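You operate a simulated robot arm through the tools that you are given. There is no shell and no other tool. Be economical: measure what you need, move in short steps, check, and stop when the job is done.

Carry out the task below with a simulated robot arm. There is one attempt and no reset: what you move stays moved.

Task
Take the stained cartridge and leave it on top of the blue rubber rubbing block.
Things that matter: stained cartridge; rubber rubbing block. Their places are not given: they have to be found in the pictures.

The check looks at the end state, three seconds after you hand in, the way a careful person would. Anything else that was tipped, shoved, dropped, spilled or broken makes it a failure.

Robot
A 6-joint arm with a two-finger parallel gripper, fixed in place. Base frame: the origin is at the foot of the arm, x ahead of it, y to its left, z up; the work surface is at about z = 0. Lengths are in m, angles in degrees, forces in N, time in s.
With the tool pointing down near the work surface it reaches from about 0.14 to 0.58 m from the base axis. Its first joint turns from -66.0 to 66.0 degrees. Payload 2.1 kg.
The tool frame sits at the grasp point between the pads (the TCP): z along the fingers, y along the line on which they close. The tips reach 0.03 m beyond it. The gripper opens to 0.094 m. The fingers are 0.028 m wide and 0.01 m thick; the gripper's body (0.05 by 0.096 m) begins 0.055 m behind the TCP.
Orientation is that of the tool frame in the base frame, as a unit quaternion [x, y, z, w]. With the fingers straight down and closing along the base's y, the tool's x points along the base's -x, its y along +y and its z along -z.

Tools
- The arm moves only by the tool apply_moves. Its argument "moves" is a list of rows, each a list of 3 entries, a list of its own where there are three numbers: the turn, a rotation vector about the base's x, y, z in degrees, then the shift along the base's x, y, z in m, then the finger opening in m, from 0 to 0.094. In form: [[[rx, ry, rz], [x, y, z], hand], ...]. A call has 1 to 12 rows; each row shifts and turns the commanded pose from where the row before left it. A row lasts 0.2 s, in which the tool goes at most 0.05 m and 8.6 degrees; a call with a longer step from one row to the next is refused whole, and so is a gripper value outside its range. A pose out of reach is approached as far as the arm can. The call stops where the force on the tool passes 40 N (or 10 N more than at its start, if that is more) or the arm is blocked; 0.2 s more then pass. The fingers move at their own pace (about 0.072 m/s each) and stop on an object; they squeeze with about 21 N. The grip force told is the motor's: it shows also when the fingers shut on nothing. Time passes only in rows, and 0.2 s behind the last, so rows that do not move let the fingers close. The reply holds the time, the measured pose of the TCP, the force on the tool along the base axes, the opening and the grip force, in the units named above and with some noise, and new pictures: "views" is both (left out), scene, wrist or none.
- Cameras (640 x 400 px; columns grow to the right, rows downward): "scene" is fixed at [0.0209, -0.3512, 0.4883]; the picture's right is [0.98, -0.22, 0.00], its down [-0.11, -0.51, -0.85] and it looks along [0.18, 0.83, -0.52] (base axes); focal length 369 px, centre (320, 200). "wrist" rides on the gripper at [-0.037, 0, -0.058] in the tool frame; the picture's right is [0.00, -1.00, 0.00], its down [0.97, 0.00, -0.24] and it looks along [0.24, 0.00, 0.97] (tool axes); focal length 218 px, centre (320, 200).
- point_at(camera, pixels): there is no depth. For up to 12 entries [column, row, z] of the newest picture of that camera ("zoom" is the newest enlarged one), the place [x, y] in the base frame at which the ray of that pixel passes the height z, good to about 0.002 m. No time passes.
- zoom(camera, box): a new picture of the part [left, top, right, bottom] of that camera's present view, enlarged. No time passes.
- job_done(): hands the job in; it is judged then, once.

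Go step by step. Measure first, check grasps and placings, and put right what went wrong. The budget is 60 turns and 120 pictures, counting those below and the enlarged ones. Unless the task says otherwise, let go and move clear before handing in, and close with one line.

The tools are called after ">>>" by a JSON object that holds its "fn" and its "kwargs". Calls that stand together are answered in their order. apply_moves: Moves the arm, as the interface text tells. Its arguments: {"type":"object","properties":{"moves":{"type":"array","items":{"type":"array"}},"views":{"type":"string","enum":["both","scene","wrist","none"]}},"required":["moves"]} The other tools are called the same way: point_at (camera, pixels) gives the place at which the rays of pixels pass given heights; zoom (camera, box) takes an enlarged picture of a part of a camera's view; job_done () hands the job in.

At the start:

```text
time_s: 0.0
tool_pos: [0.2305, 0.1298, 0.2808]
ee_rot: [0.0, 1.0, 0.0, 0.001]
ft_force: [0.0, -0.2, -0.1]
grip_width: 0.0936
grip_force: 0.0
```

scene: 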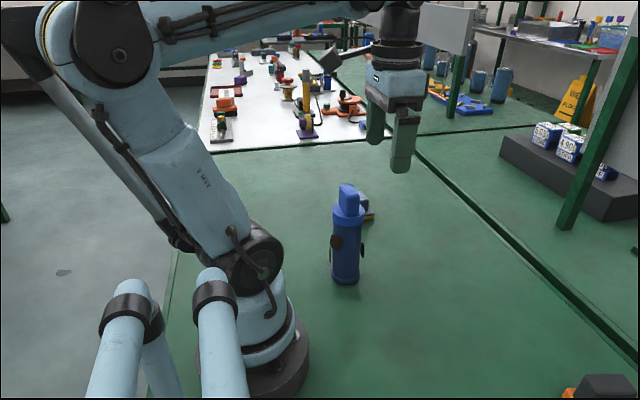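
wrist: 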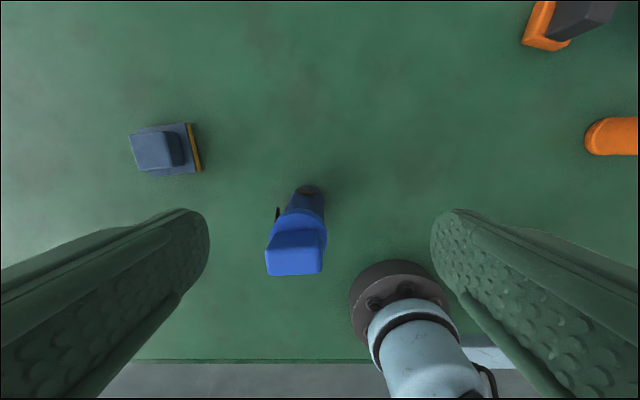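

The scene shows a tall blue item at (346,235), something behind it at (368,205), and orange/dark items at the lower right (600,388). I'll zoom in to identify each one.

>>> {"fn": "zoom", "kwargs": {"camera": "scene", "box": [280, 160, 440, 300]}}

>>> {"fn": "zoom", "kwargs": {"camera": "wrist", "box": [100, 90, 360, 290]}}

>>> {"fn": "zoom", "kwargs": {"camera": "wrist", "box": [480, 0, 640, 180]}}

>>> {"fn": "zoom", "kwargs": {"camera": "scene", "box": [480, 300, 640, 400]}}

```text
2.86 times, centred on (360, 230) of scene
```

zoom: 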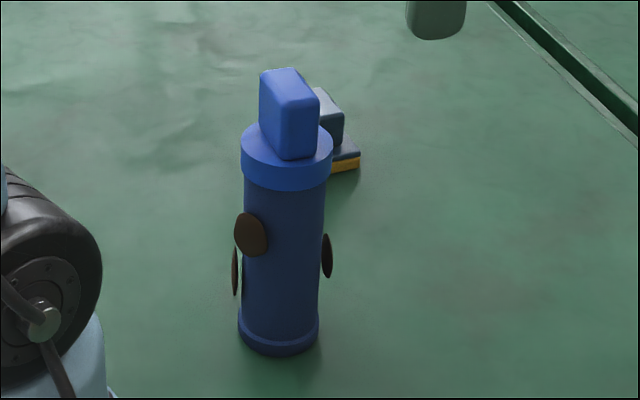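

```text
2.00 times, centred on (230, 190) of wrist
```

zoom: 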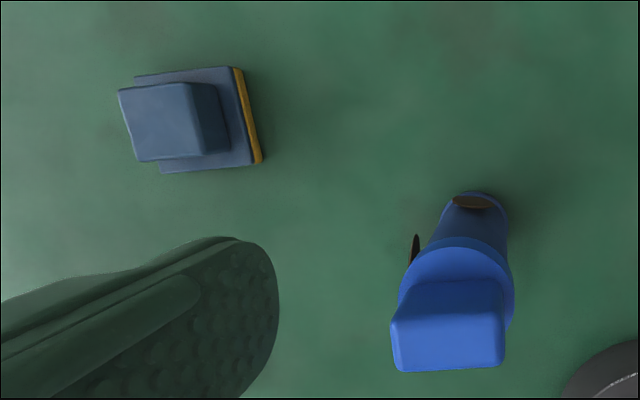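

```text
2.22 times, centred on (560, 90) of wrist
```

zoom: 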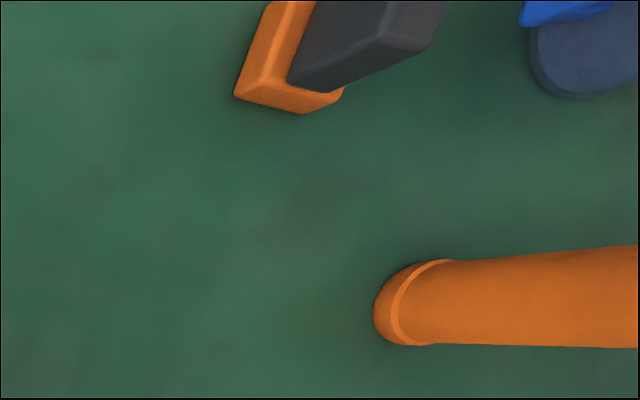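

```text
4.00 times, centred on (560, 350) of scene
```

zoom: 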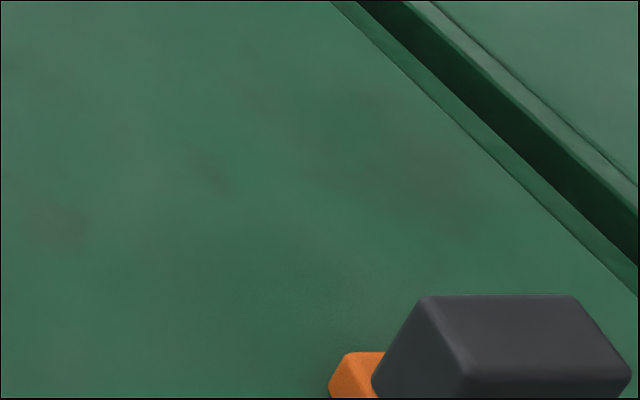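

The blue cylinder with brown spots looks like the stained cartridge, and the blue-grey block with the yellow edge may be the rubbing block. There are more objects to the right, so I'll look there before deciding.

>>> {"fn": "apply_moves", "kwargs": {"moves": [[[0, 0, 0], [0.0, -0.03, 0.04], 0.094], [[0, 0, 0], [0.02, -0.04, 0.02], 0.094], [[0, 0, 0], [0.02, -0.04, 0], 0.094], [[0, 0, 0], [0.02, -0.04, 0], 0.094], [[0, 0, 0], [0.02, -0.04, 0], 0.094], [[0, 0, 0], [0, -0.04, 0], 0.094], [[0, 0, 0], [0, -0.04, 0], 0.094]]}}

```text
time_s: 1.6
tool_pos: [0.3103, -0.1399, 0.3434]
ee_rot: [-0.001, 1.0, 0.0, 0.0]
ft_force: [0.6, -0.1, 0.5]
grip_width: 0.094
grip_force: 0.0
```

scene: 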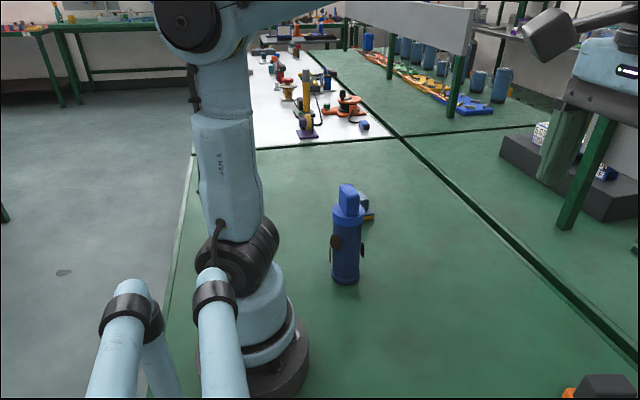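
wrist: 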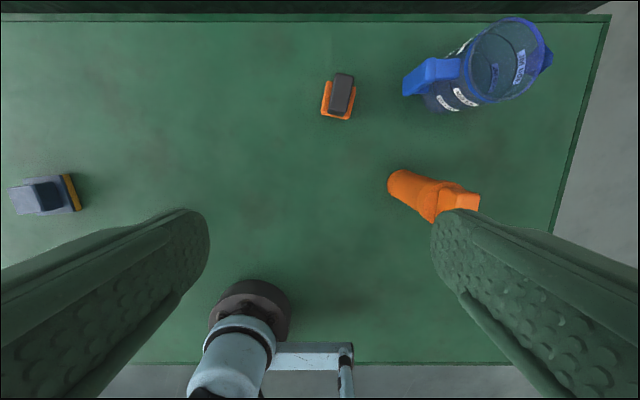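

The right side holds an orange cylinder, an orange/black block and a jug. I'll check the orange cylinder for stains, then measure the two targets.

>>> {"fn": "zoom", "kwargs": {"camera": "wrist", "box": [300, 40, 560, 240]}}

>>> {"fn": "point_at", "kwargs": {"camera": "scene", "pixels": [[332, 276, 0], [359, 276, 0], [346, 284, 0], [345, 278, 0]]}}

>>> {"fn": "point_at", "kwargs": {"camera": "wrist", "pixels": [[82, 209, 0], [72, 174, 0.015], [80, 208, 0.015], [15, 214, 0.015], [11, 187, 0.015]]}}

```text
2.00 times, centred on (430, 140) of wrist
```

zoom: 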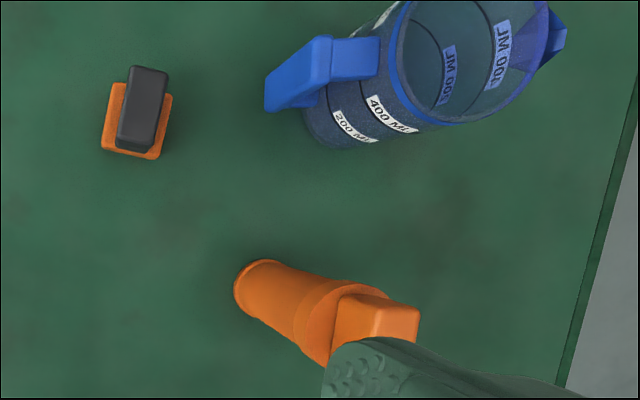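

```text
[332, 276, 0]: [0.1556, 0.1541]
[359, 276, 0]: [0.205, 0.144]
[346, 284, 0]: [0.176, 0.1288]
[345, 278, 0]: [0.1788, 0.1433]
```

```text
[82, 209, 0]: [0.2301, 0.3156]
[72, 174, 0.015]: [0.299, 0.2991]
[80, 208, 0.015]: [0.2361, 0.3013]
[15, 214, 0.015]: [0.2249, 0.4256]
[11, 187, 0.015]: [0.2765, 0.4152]
```

The orange cylinder is clean, so the blue spotted one is the stained cartridge, at about (0.184, 0.153) and 0.18 tall. The blue block is near (0.26, 0.35). I'll move over the block to measure its top.

>>> {"fn": "apply_moves", "kwargs": {"moves": [[[0, 0, 0], [0, 0.049, 0], 0.094], [[0, 0, 0], [0, 0.049, 0], 0.094], [[0, 0, 0], [0, 0.049, 0], 0.094], [[0, 0, 0], [0, 0.049, 0], 0.094], [[0, 0, 0], [0, 0.049, 0], 0.094], [[0, 0, 0], [0, 0.049, 0], 0.094], [[0, 0, 0], [0, 0.049, 0], 0.094], [[0, 0, 0], [0, 0.049, 0], 0.094], [[0, 0, 0], [0, 0.049, 0], 0.094], [[0, 0, 0], [0, 0.04, -0.02], 0.094], [[0, 0, 0], [0, 0.0, -0.04], 0.094]]}}

```text
time_s: 4.0
tool_pos: [0.3077, 0.34, 0.283]
ee_rot: [0.0, 1.0, 0.0, 0.001]
ft_force: [0.8, -0.5, 0.0]
grip_width: 0.094
grip_force: 0.1
```

scene: 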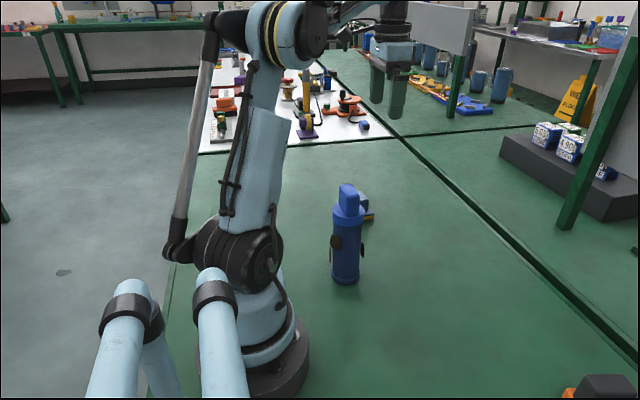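
wrist: 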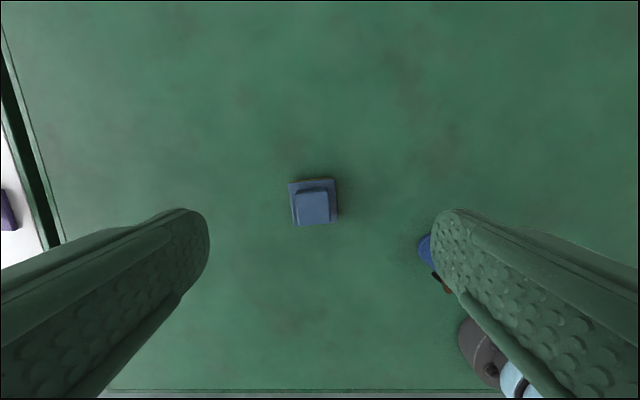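

>>> {"fn": "zoom", "kwargs": {"camera": "wrist", "box": [265, 160, 361, 240]}}

>>> {"fn": "zoom", "kwargs": {"camera": "scene", "box": [335, 180, 383, 230]}}

```text
5.00 times, centred on (313, 200) of wrist
```

zoom: 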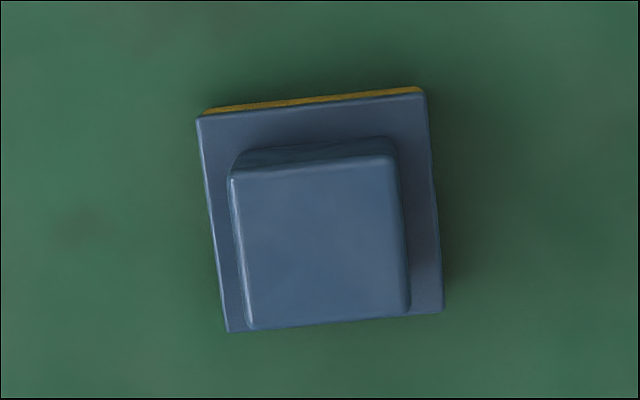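

```text
8.00 times, centred on (359, 205) of scene
```

zoom: 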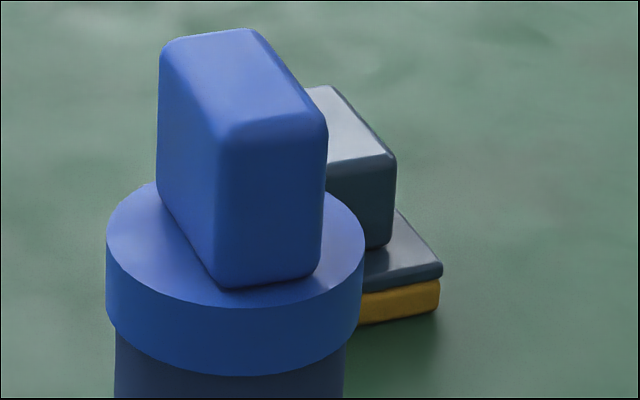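

The block is a base with a smaller flat-topped upper part. I'll triangulate its top height using both cameras, and measure the cartridge collar and handle too.

>>> {"fn": "point_at", "kwargs": {"camera": "wrist", "pixels": [[294.6, 194.4, 0.045], [328.4, 191.4, 0.045], [331, 222.4, 0.045], [298.4, 226, 0.045], [328.4, 191.4, 0.055], [334, 178.4, 0.015], [334, 178.4, 0.025], [288.2, 183.6, 0.02], [337.6, 222, 0.02], [294.6, 226.4, 0.02]]}}

>>> {"fn": "point_at", "kwargs": {"camera": "scene", "pixels": [[368.25, 199.4, 0.035], [368.25, 199.4, 0.045], [368.25, 199.4, 0.055], [374.25, 213.1, 0.015], [374.25, 213.1, 0.025], [373.75, 218.5, 0], [332.3, 212, 0.147], [364.6, 212, 0.147], [346.6, 195.5, 0.18], [359.7, 194.6, 0.18], [351.3, 184, 0.184], [339.5, 185, 0.184]]}}

```text
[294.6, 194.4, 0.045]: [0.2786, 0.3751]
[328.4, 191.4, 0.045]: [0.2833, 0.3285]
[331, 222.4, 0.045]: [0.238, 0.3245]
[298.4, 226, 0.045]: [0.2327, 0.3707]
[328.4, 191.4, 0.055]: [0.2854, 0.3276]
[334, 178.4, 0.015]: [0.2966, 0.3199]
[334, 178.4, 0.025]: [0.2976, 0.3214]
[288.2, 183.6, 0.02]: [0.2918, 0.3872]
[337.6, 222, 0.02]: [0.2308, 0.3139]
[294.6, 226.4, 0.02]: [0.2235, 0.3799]
```

```text
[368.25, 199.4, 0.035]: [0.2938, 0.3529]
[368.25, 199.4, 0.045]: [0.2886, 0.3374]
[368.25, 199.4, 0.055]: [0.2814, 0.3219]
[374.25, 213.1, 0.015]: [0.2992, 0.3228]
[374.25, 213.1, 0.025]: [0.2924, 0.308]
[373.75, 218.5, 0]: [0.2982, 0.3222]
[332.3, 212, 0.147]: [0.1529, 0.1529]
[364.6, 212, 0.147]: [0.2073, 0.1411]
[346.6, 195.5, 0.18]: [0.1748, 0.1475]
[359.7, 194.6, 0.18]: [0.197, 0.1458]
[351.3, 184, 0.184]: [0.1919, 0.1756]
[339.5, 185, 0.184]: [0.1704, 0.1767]
```

The block's top is at z≈0.051, about 0.046 square and centred near (0.259, 0.350). Next I'll move above the cartridge for a precise top view.

>>> {"fn": "apply_moves", "kwargs": {"moves": [[[0, 0, 0], [-0.02, -0.03, 0.03], 0.094], [[0, 0, 0], [-0.025, -0.035, 0.02], 0.094], [[0, 0, 0], [-0.025, -0.04, 0], 0.094], [[0, 0, 0], [-0.025, -0.04, 0], 0.094], [[0, 0, 0], [-0.015, -0.04, 0], 0.094], [[0, 0, 0], [0, 0, 0], 0.094]], "views": "wrist"}}

```text
time_s: 5.4
tool_pos: [0.201, 0.1554, 0.3326]
ee_rot: [0.0, 1.0, 0.0, 0.001]
ft_force: [-0.8, 0.4, -0.7]
grip_width: 0.0941
grip_force: 0.0
```

wrist: 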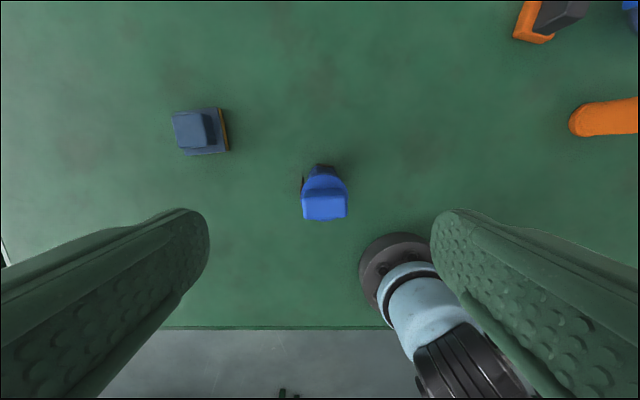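

>>> {"fn": "zoom", "kwargs": {"camera": "wrist", "box": [276, 150, 372, 230]}}

```text
5.00 times, centred on (324, 190) of wrist
```

zoom: 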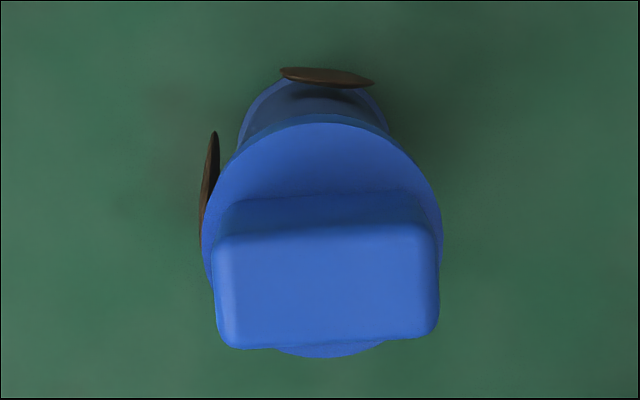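

>>> {"fn": "point_at", "kwargs": {"camera": "zoom", "pixels": [[203, 245, 0.147], [442, 232, 0.147], [318, 122, 0.147], [330, 358, 0.147], [214, 240, 0.184], [433, 228, 0.184], [438, 332, 0.184], [224, 346, 0.184]]}}

```text
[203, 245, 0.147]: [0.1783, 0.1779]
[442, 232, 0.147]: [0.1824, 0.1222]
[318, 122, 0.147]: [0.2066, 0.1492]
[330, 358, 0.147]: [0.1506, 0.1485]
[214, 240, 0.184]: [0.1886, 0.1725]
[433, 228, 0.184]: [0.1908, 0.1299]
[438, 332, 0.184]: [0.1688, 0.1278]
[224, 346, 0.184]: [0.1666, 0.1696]
```

The collar is centred at (0.179, 0.150). The handle is about 0.022 by 0.042 with its long side along y (yaw ~3°) and its top at z≈0.184. I'll straddle the handle and grip it along y, above the collar.

>>> {"fn": "apply_moves", "kwargs": {"moves": [[[0, 0, 3], [-0.022, -0.005, -0.02], 0.094], [[0, 0, 0], [0, 0, -0.035], 0.094], [[0, 0, 0], [0, 0, -0.035], 0.094], [[0, 0, 0], [0, 0, -0.03], 0.094], [[0, 0, 0], [0, 0, -0.015], 0.094], [[0, 0, 0], [0, 0, -0.01], 0.094], [[0, 0, 0], [0, 0, -0.003], 0.094]]}}

```text
time_s: 7.0
tool_pos: [0.1776, 0.1509, 0.182]
ee_rot: [-0.028, 1.0, -0.001, 0.001]
ft_force: [0.0, -0.5, 0.8]
grip_width: 0.0939
grip_force: 0.1
```

scene: 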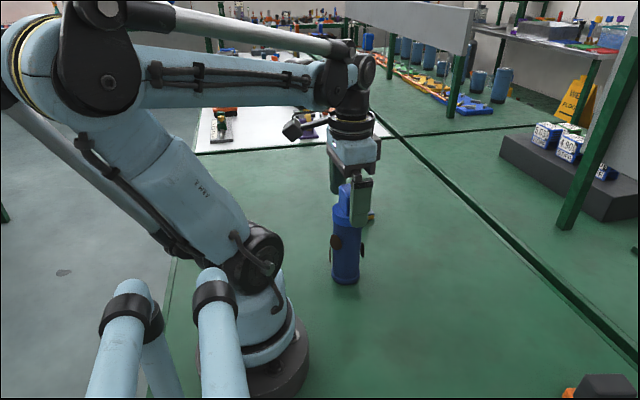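
wrist: 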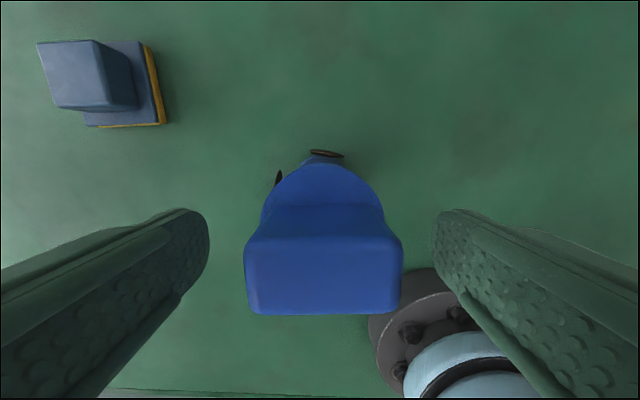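

No contact, and the handle is centred at (323,270) and square with the fingers. I'll close the gripper.

>>> {"fn": "apply_moves", "kwargs": {"moves": [[[0, 0, 0], [0, 0, 0], 0.06], [[0, 0, 0], [0, 0, 0], 0.04], [[0, 0, 0], [0, 0, 0], 0.02], [[0, 0, 0], [0, 0, 0], 0.02], [[0, 0, 0], [0, 0, 0], 0.02]]}}

```text
time_s: 8.2
tool_pos: [0.1778, 0.1503, 0.1826]
ee_rot: [-0.027, 1.0, -0.001, 0.001]
ft_force: [-0.1, 0.2, 1.0]
grip_width: 0.0478
grip_force: 21.0
```

scene: 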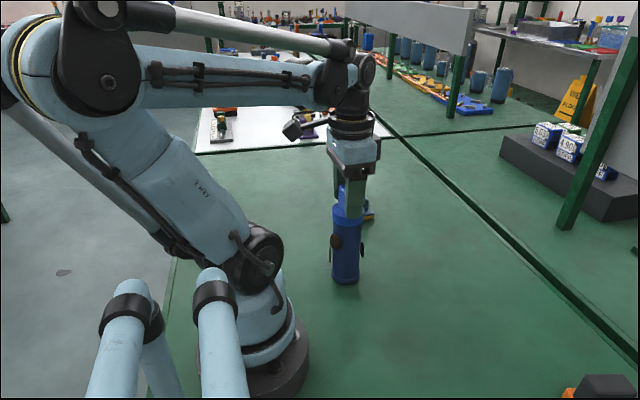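
wrist: 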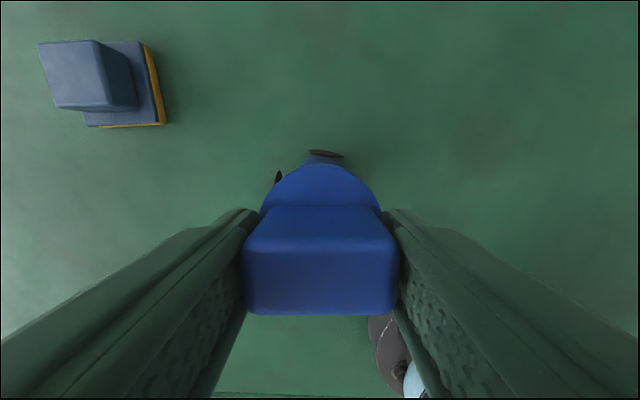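

The gripper holds the handle at 0.048 width and 21 N. I'll lift gently and check.

>>> {"fn": "apply_moves", "kwargs": {"moves": [[[0, 0, 0], [0, 0, 0.01], 0.02], [[0, 0, 0], [0, 0, 0.02], 0.02], [[0, 0, 0], [0, 0, 0.03], 0.02], [[0, 0, 0], [0, 0, 0.025], 0.02], [[0, 0, 0], [0, 0, 0.01], 0.02], [[0, 0, 0], [0, 0, 0], 0.02]]}}

```text
time_s: 9.6
tool_pos: [0.1778, 0.1498, 0.2781]
ee_rot: [-0.025, 1.0, -0.001, 0.001]
ft_force: [1.2, 0.3, -0.8]
grip_width: 0.0479
grip_force: 20.7
```

scene: 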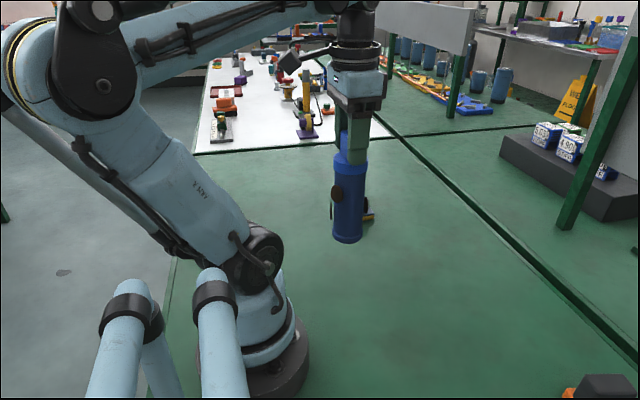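
wrist: 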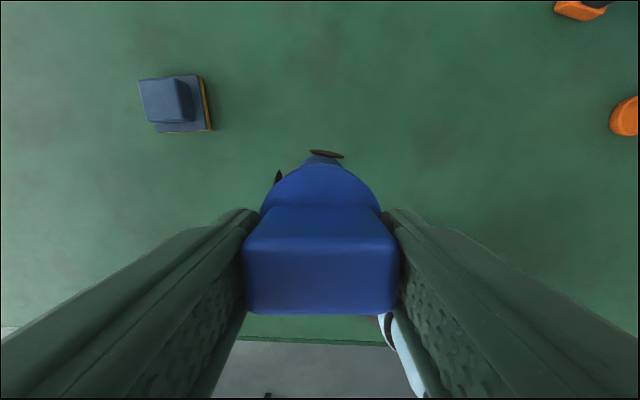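

The cartridge is lifted and upright, with the same view between the fingers. I'll carry it over the block with its bottom about 0.045 above the block top.

>>> {"fn": "apply_moves", "kwargs": {"moves": [[[0, 0, 0], [0.006, 0.015, 0.01], 0.02], [[0, 0, 0], [0.012, 0.03, 0], 0.02], [[0, 0, 0], [0.014, 0.035, 0], 0.02], [[0, 0, 0], [0.014, 0.035, 0], 0.02], [[0, 0, 0], [0.014, 0.035, 0], 0.02], [[0, 0, 0], [0.012, 0.03, 0], 0.02], [[0, 0, 0], [0.008, 0.02, 0], 0.02], [[0, 0, 0], [0, 0, -0.01], 0.02], [[0, 0, 0], [0, 0, 0], 0.02]]}}

```text
time_s: 11.6
tool_pos: [0.2575, 0.3498, 0.2773]
ee_rot: [-0.026, 1.0, 0.0, 0.001]
ft_force: [0.5, -0.1, -1.7]
grip_width: 0.0477
grip_force: 20.8
```

scene: 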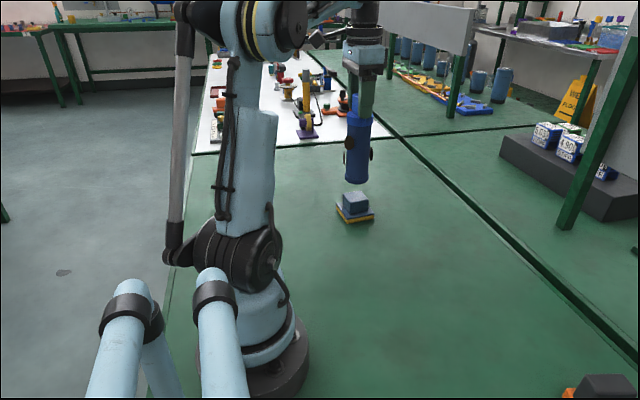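
wrist: 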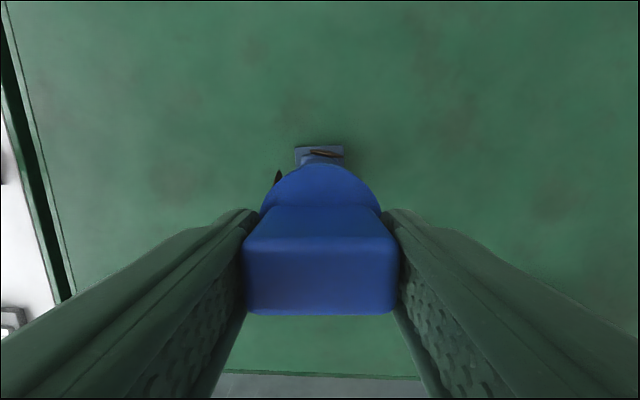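

The full block is now visible in the scene at (355,205). I'll zoom in to check its height and position against the cartridge bottom.

>>> {"fn": "zoom", "kwargs": {"camera": "scene", "box": [307, 150, 403, 230]}}

```text
5.00 times, centred on (355, 190) of scene
```

zoom: 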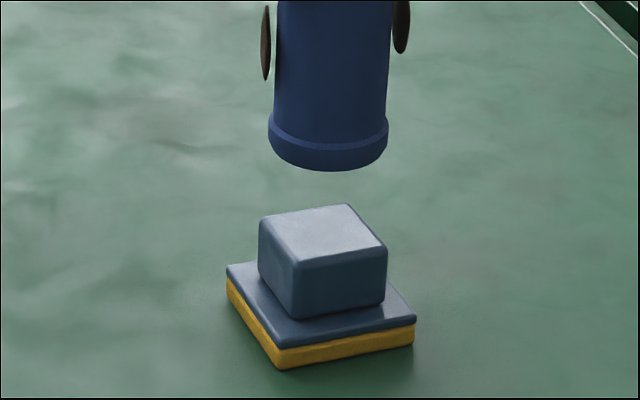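

>>> {"fn": "point_at", "kwargs": {"camera": "zoom", "pixels": [[259, 220, 0.051], [347, 205, 0.051], [387, 248, 0.051], [298, 262, 0.051], [335, 171, 0.0955], [269, 140, 0.0955], [388, 140, 0.0955], [387, 248, 0.047], [298, 262, 0.047]]}}

```text
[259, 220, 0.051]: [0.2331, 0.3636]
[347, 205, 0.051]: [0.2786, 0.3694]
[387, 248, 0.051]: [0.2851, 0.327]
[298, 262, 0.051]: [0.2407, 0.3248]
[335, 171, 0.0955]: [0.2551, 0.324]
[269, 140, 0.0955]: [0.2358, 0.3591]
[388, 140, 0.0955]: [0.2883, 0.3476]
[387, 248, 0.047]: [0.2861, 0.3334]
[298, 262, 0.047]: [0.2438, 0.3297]
```

The block and cartridge line up to within about 3 mm. I'll shift -0.002 in x and lower until the gap is about 5 mm.

>>> {"fn": "apply_moves", "kwargs": {"moves": [[[0, 0, 0], [-0.002, 0, -0.01], 0.02], [[0, 0, 0], [0, 0, -0.013], 0.02], [[0, 0, 0], [0, 0, -0.01], 0.02], [[0, 0, 0], [0, 0, -0.005], 0.02], [[0, 0, 0], [0, 0, 0], 0.02]], "views": "none"}}

>>> {"fn": "zoom", "kwargs": {"camera": "scene", "box": [307, 150, 403, 230]}}

```text
time_s: 12.8
tool_pos: [0.2549, 0.3499, 0.2381]
ee_rot: [-0.026, 1.0, 0.0, 0.001]
ft_force: [-0.5, 0.6, -1.3]
grip_width: 0.0478
grip_force: 20.9
```

```text
5.00 times, centred on (355, 190) of scene
```

zoom: 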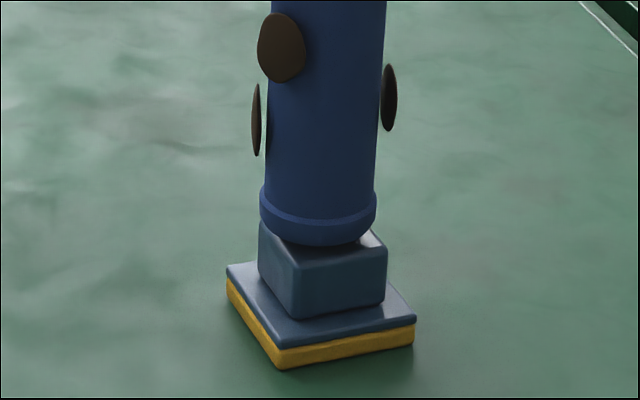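

The cartridge now sits about 2 mm left of the block centre (318 against 323). I'll shift back +0.002 and lower in 1 mm steps, watching the force.

>>> {"fn": "apply_moves", "kwargs": {"moves": [[[0, 0, 0], [0.002, 0, 0], 0.02], [[0, 0, 0], [0, 0, -0.001], 0.02], [[0, 0, 0], [0, 0, -0.001], 0.02], [[0, 0, 0], [0, 0, -0.001], 0.02], [[0, 0, 0], [0, 0, 0], 0.02]], "views": "none"}}

>>> {"fn": "zoom", "kwargs": {"camera": "scene", "box": [307, 150, 403, 230]}}

```text
time_s: 14.0
tool_pos: [0.2571, 0.3505, 0.236]
ee_rot: [-0.026, 1.0, -0.001, 0.001]
ft_force: [-0.4, 0.8, -0.6]
grip_width: 0.0477
grip_force: 21.3
```

```text
5.00 times, centred on (355, 190) of scene
```

zoom: 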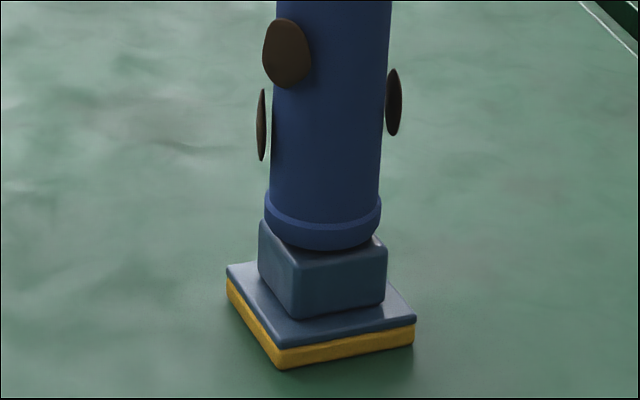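

The cartridge is centred now (323) and hasn't touched yet. I'll keep lowering.

>>> {"fn": "apply_moves", "kwargs": {"moves": [[[0, 0, 0], [0, 0, -0.001], 0.02], [[0, 0, 0], [0, 0, -0.001], 0.02], [[0, 0, 0], [0, 0, 0], 0.02]], "views": "none"}}

>>> {"fn": "zoom", "kwargs": {"camera": "scene", "box": [307, 150, 403, 230]}}

```text
time_s: 14.8
tool_pos: [0.2572, 0.3509, 0.2353]
ee_rot: [-0.027, 1.0, 0.0, 0.001]
ft_force: [0.4, -0.3, -1.2]
grip_width: 0.0476
grip_force: 21.3
```

```text
5.00 times, centred on (355, 190) of scene
```

zoom: 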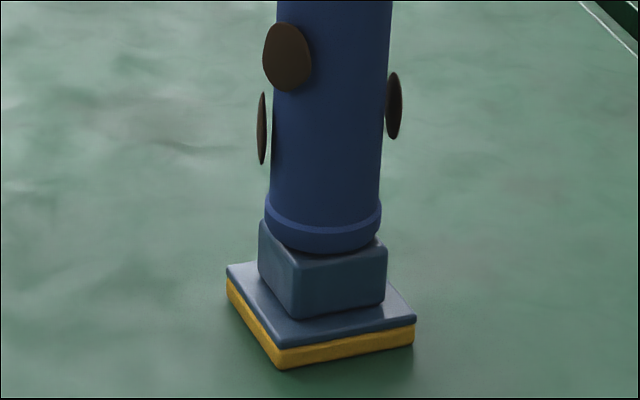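

Still no contact force (-1.2 N, which is just the weight). I'll continue down.

>>> {"fn": "apply_moves", "kwargs": {"moves": [[[0, 0, 0], [0, 0, -0.001], 0.02], [[0, 0, 0], [0, 0, -0.001], 0.02], [[0, 0, 0], [0, 0, 0], 0.02]], "views": "none"}}

>>> {"fn": "zoom", "kwargs": {"camera": "scene", "box": [307, 150, 403, 230]}}

```text
time_s: 15.6
tool_pos: [0.2567, 0.3518, 0.2331]
ee_rot: [-0.026, 1.0, 0.0, 0.001]
ft_force: [0.3, 0.9, -1.0]
grip_width: 0.0479
grip_force: 20.7
```

```text
5.00 times, centred on (355, 190) of scene
```

zoom: 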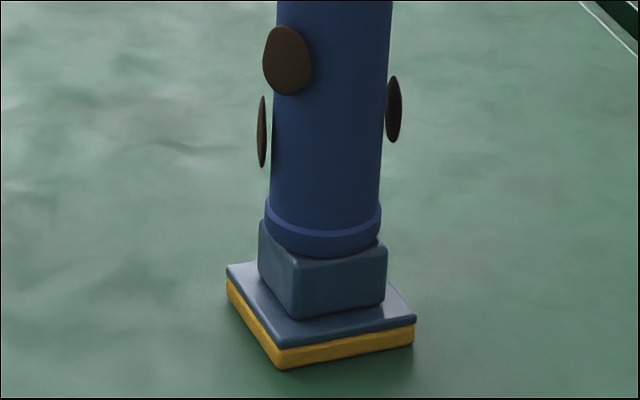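

>>> {"fn": "apply_moves", "kwargs": {"moves": [[[0, 0, 0], [0, 0, -0.001], 0.02], [[0, 0, 0], [0, 0, -0.001], 0.02], [[0, 0, 0], [0, 0, 0], 0.02]], "views": "none"}}

>>> {"fn": "zoom", "kwargs": {"camera": "scene", "box": [307, 150, 403, 230]}}

```text
time_s: 16.4
tool_pos: [0.2578, 0.35, 0.2321]
ee_rot: [-0.026, 1.0, 0.0, 0.001]
ft_force: [-0.1, 0.2, 7.1]
grip_width: 0.0477
grip_force: 20.5
```

```text
5.00 times, centred on (355, 190) of scene
```

zoom: 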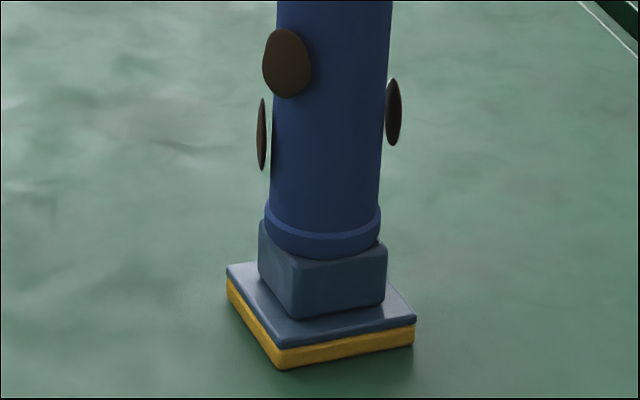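

It has made contact: the force went up to +7 N and the cartridge is seated and centred. I'll release gradually.

>>> {"fn": "apply_moves", "kwargs": {"moves": [[[0, 0, 0], [0, 0, 0], 0.046], [[0, 0, 0], [0, 0, 0], 0.05], [[0, 0, 0], [0, 0, 0], 0.055], [[0, 0, 0], [0, 0, 0], 0.065], [[0, 0, 0], [0, 0, 0], 0.08], [[0, 0, 0], [0, 0, 0], 0.092], [[0, 0, 0], [0, 0, 0], 0.092]]}}

```text
time_s: 18.0
tool_pos: [0.2569, 0.35, 0.2308]
ee_rot: [-0.026, 1.0, 0.0, 0.0]
ft_force: [0.1, -0.3, -0.3]
grip_width: 0.0923
grip_force: 0.0
```

scene: 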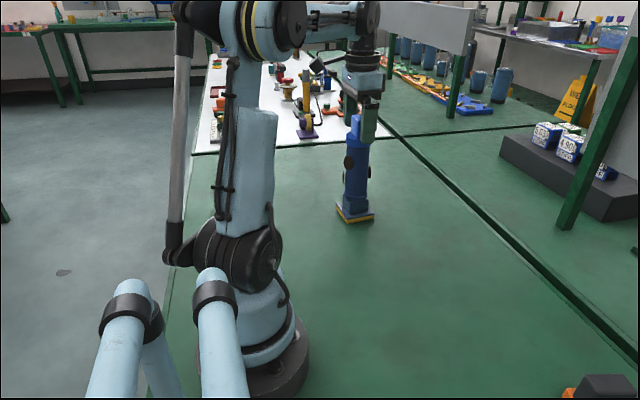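
wrist: 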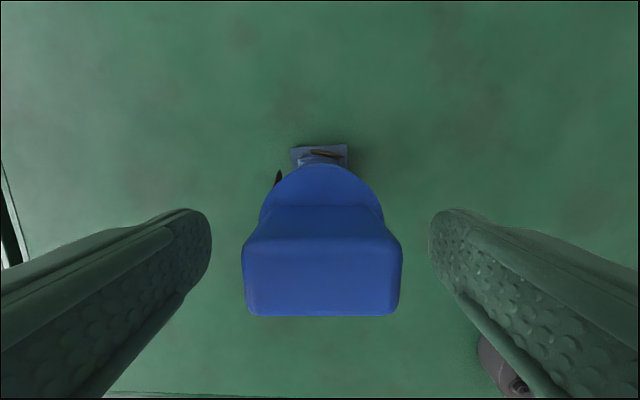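

The cartridge is released and stands steady. I'll retreat straight up, then check it.

>>> {"fn": "apply_moves", "kwargs": {"moves": [[[0, 0, 0], [0, 0, 0.01], 0.092], [[0, 0, 0], [0, 0, 0.025], 0.092], [[0, 0, 0], [0, 0, 0.035], 0.092], [[0, 0, 0], [0, 0, 0.035], 0.092], [[0, 0, 0], [0, 0, 0], 0.092], [[0, 0, 0], [0, 0, 0], 0.092]]}}

>>> {"fn": "zoom", "kwargs": {"camera": "scene", "box": [295, 100, 423, 230]}}

```text
time_s: 19.4
tool_pos: [0.2569, 0.3489, 0.3362]
ee_rot: [-0.026, 1.0, 0.0, 0.0]
ft_force: [-0.4, 0.4, 0.5]
grip_width: 0.0916
grip_force: 0.1
```

scene: 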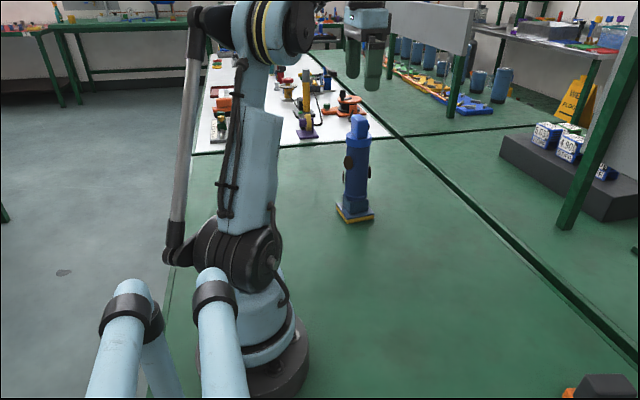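
wrist: 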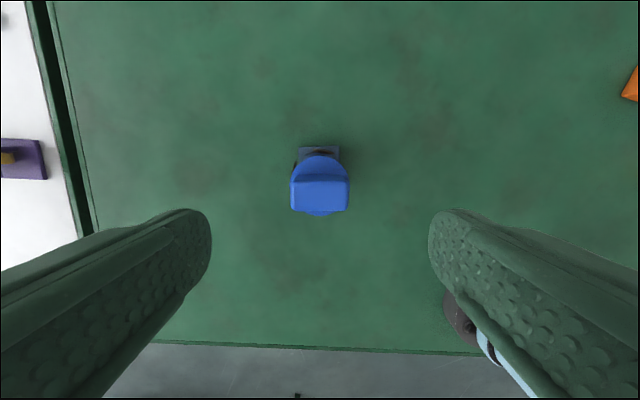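

```text
3.08 times, centred on (359, 165) of scene
```

zoom: 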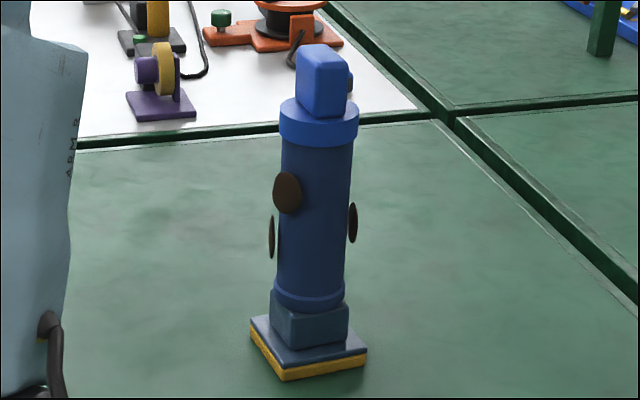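

The cartridge stands upright and centred on the blue block, the gripper is clear, and nothing else was disturbed, so I'm handing in.

>>> {"fn": "job_done", "kwargs": {}}

```text
The job is handed in.
```

The stained cartridge is standing upright on top of the blue rubber rubbing block, released, and I've handed the job in.
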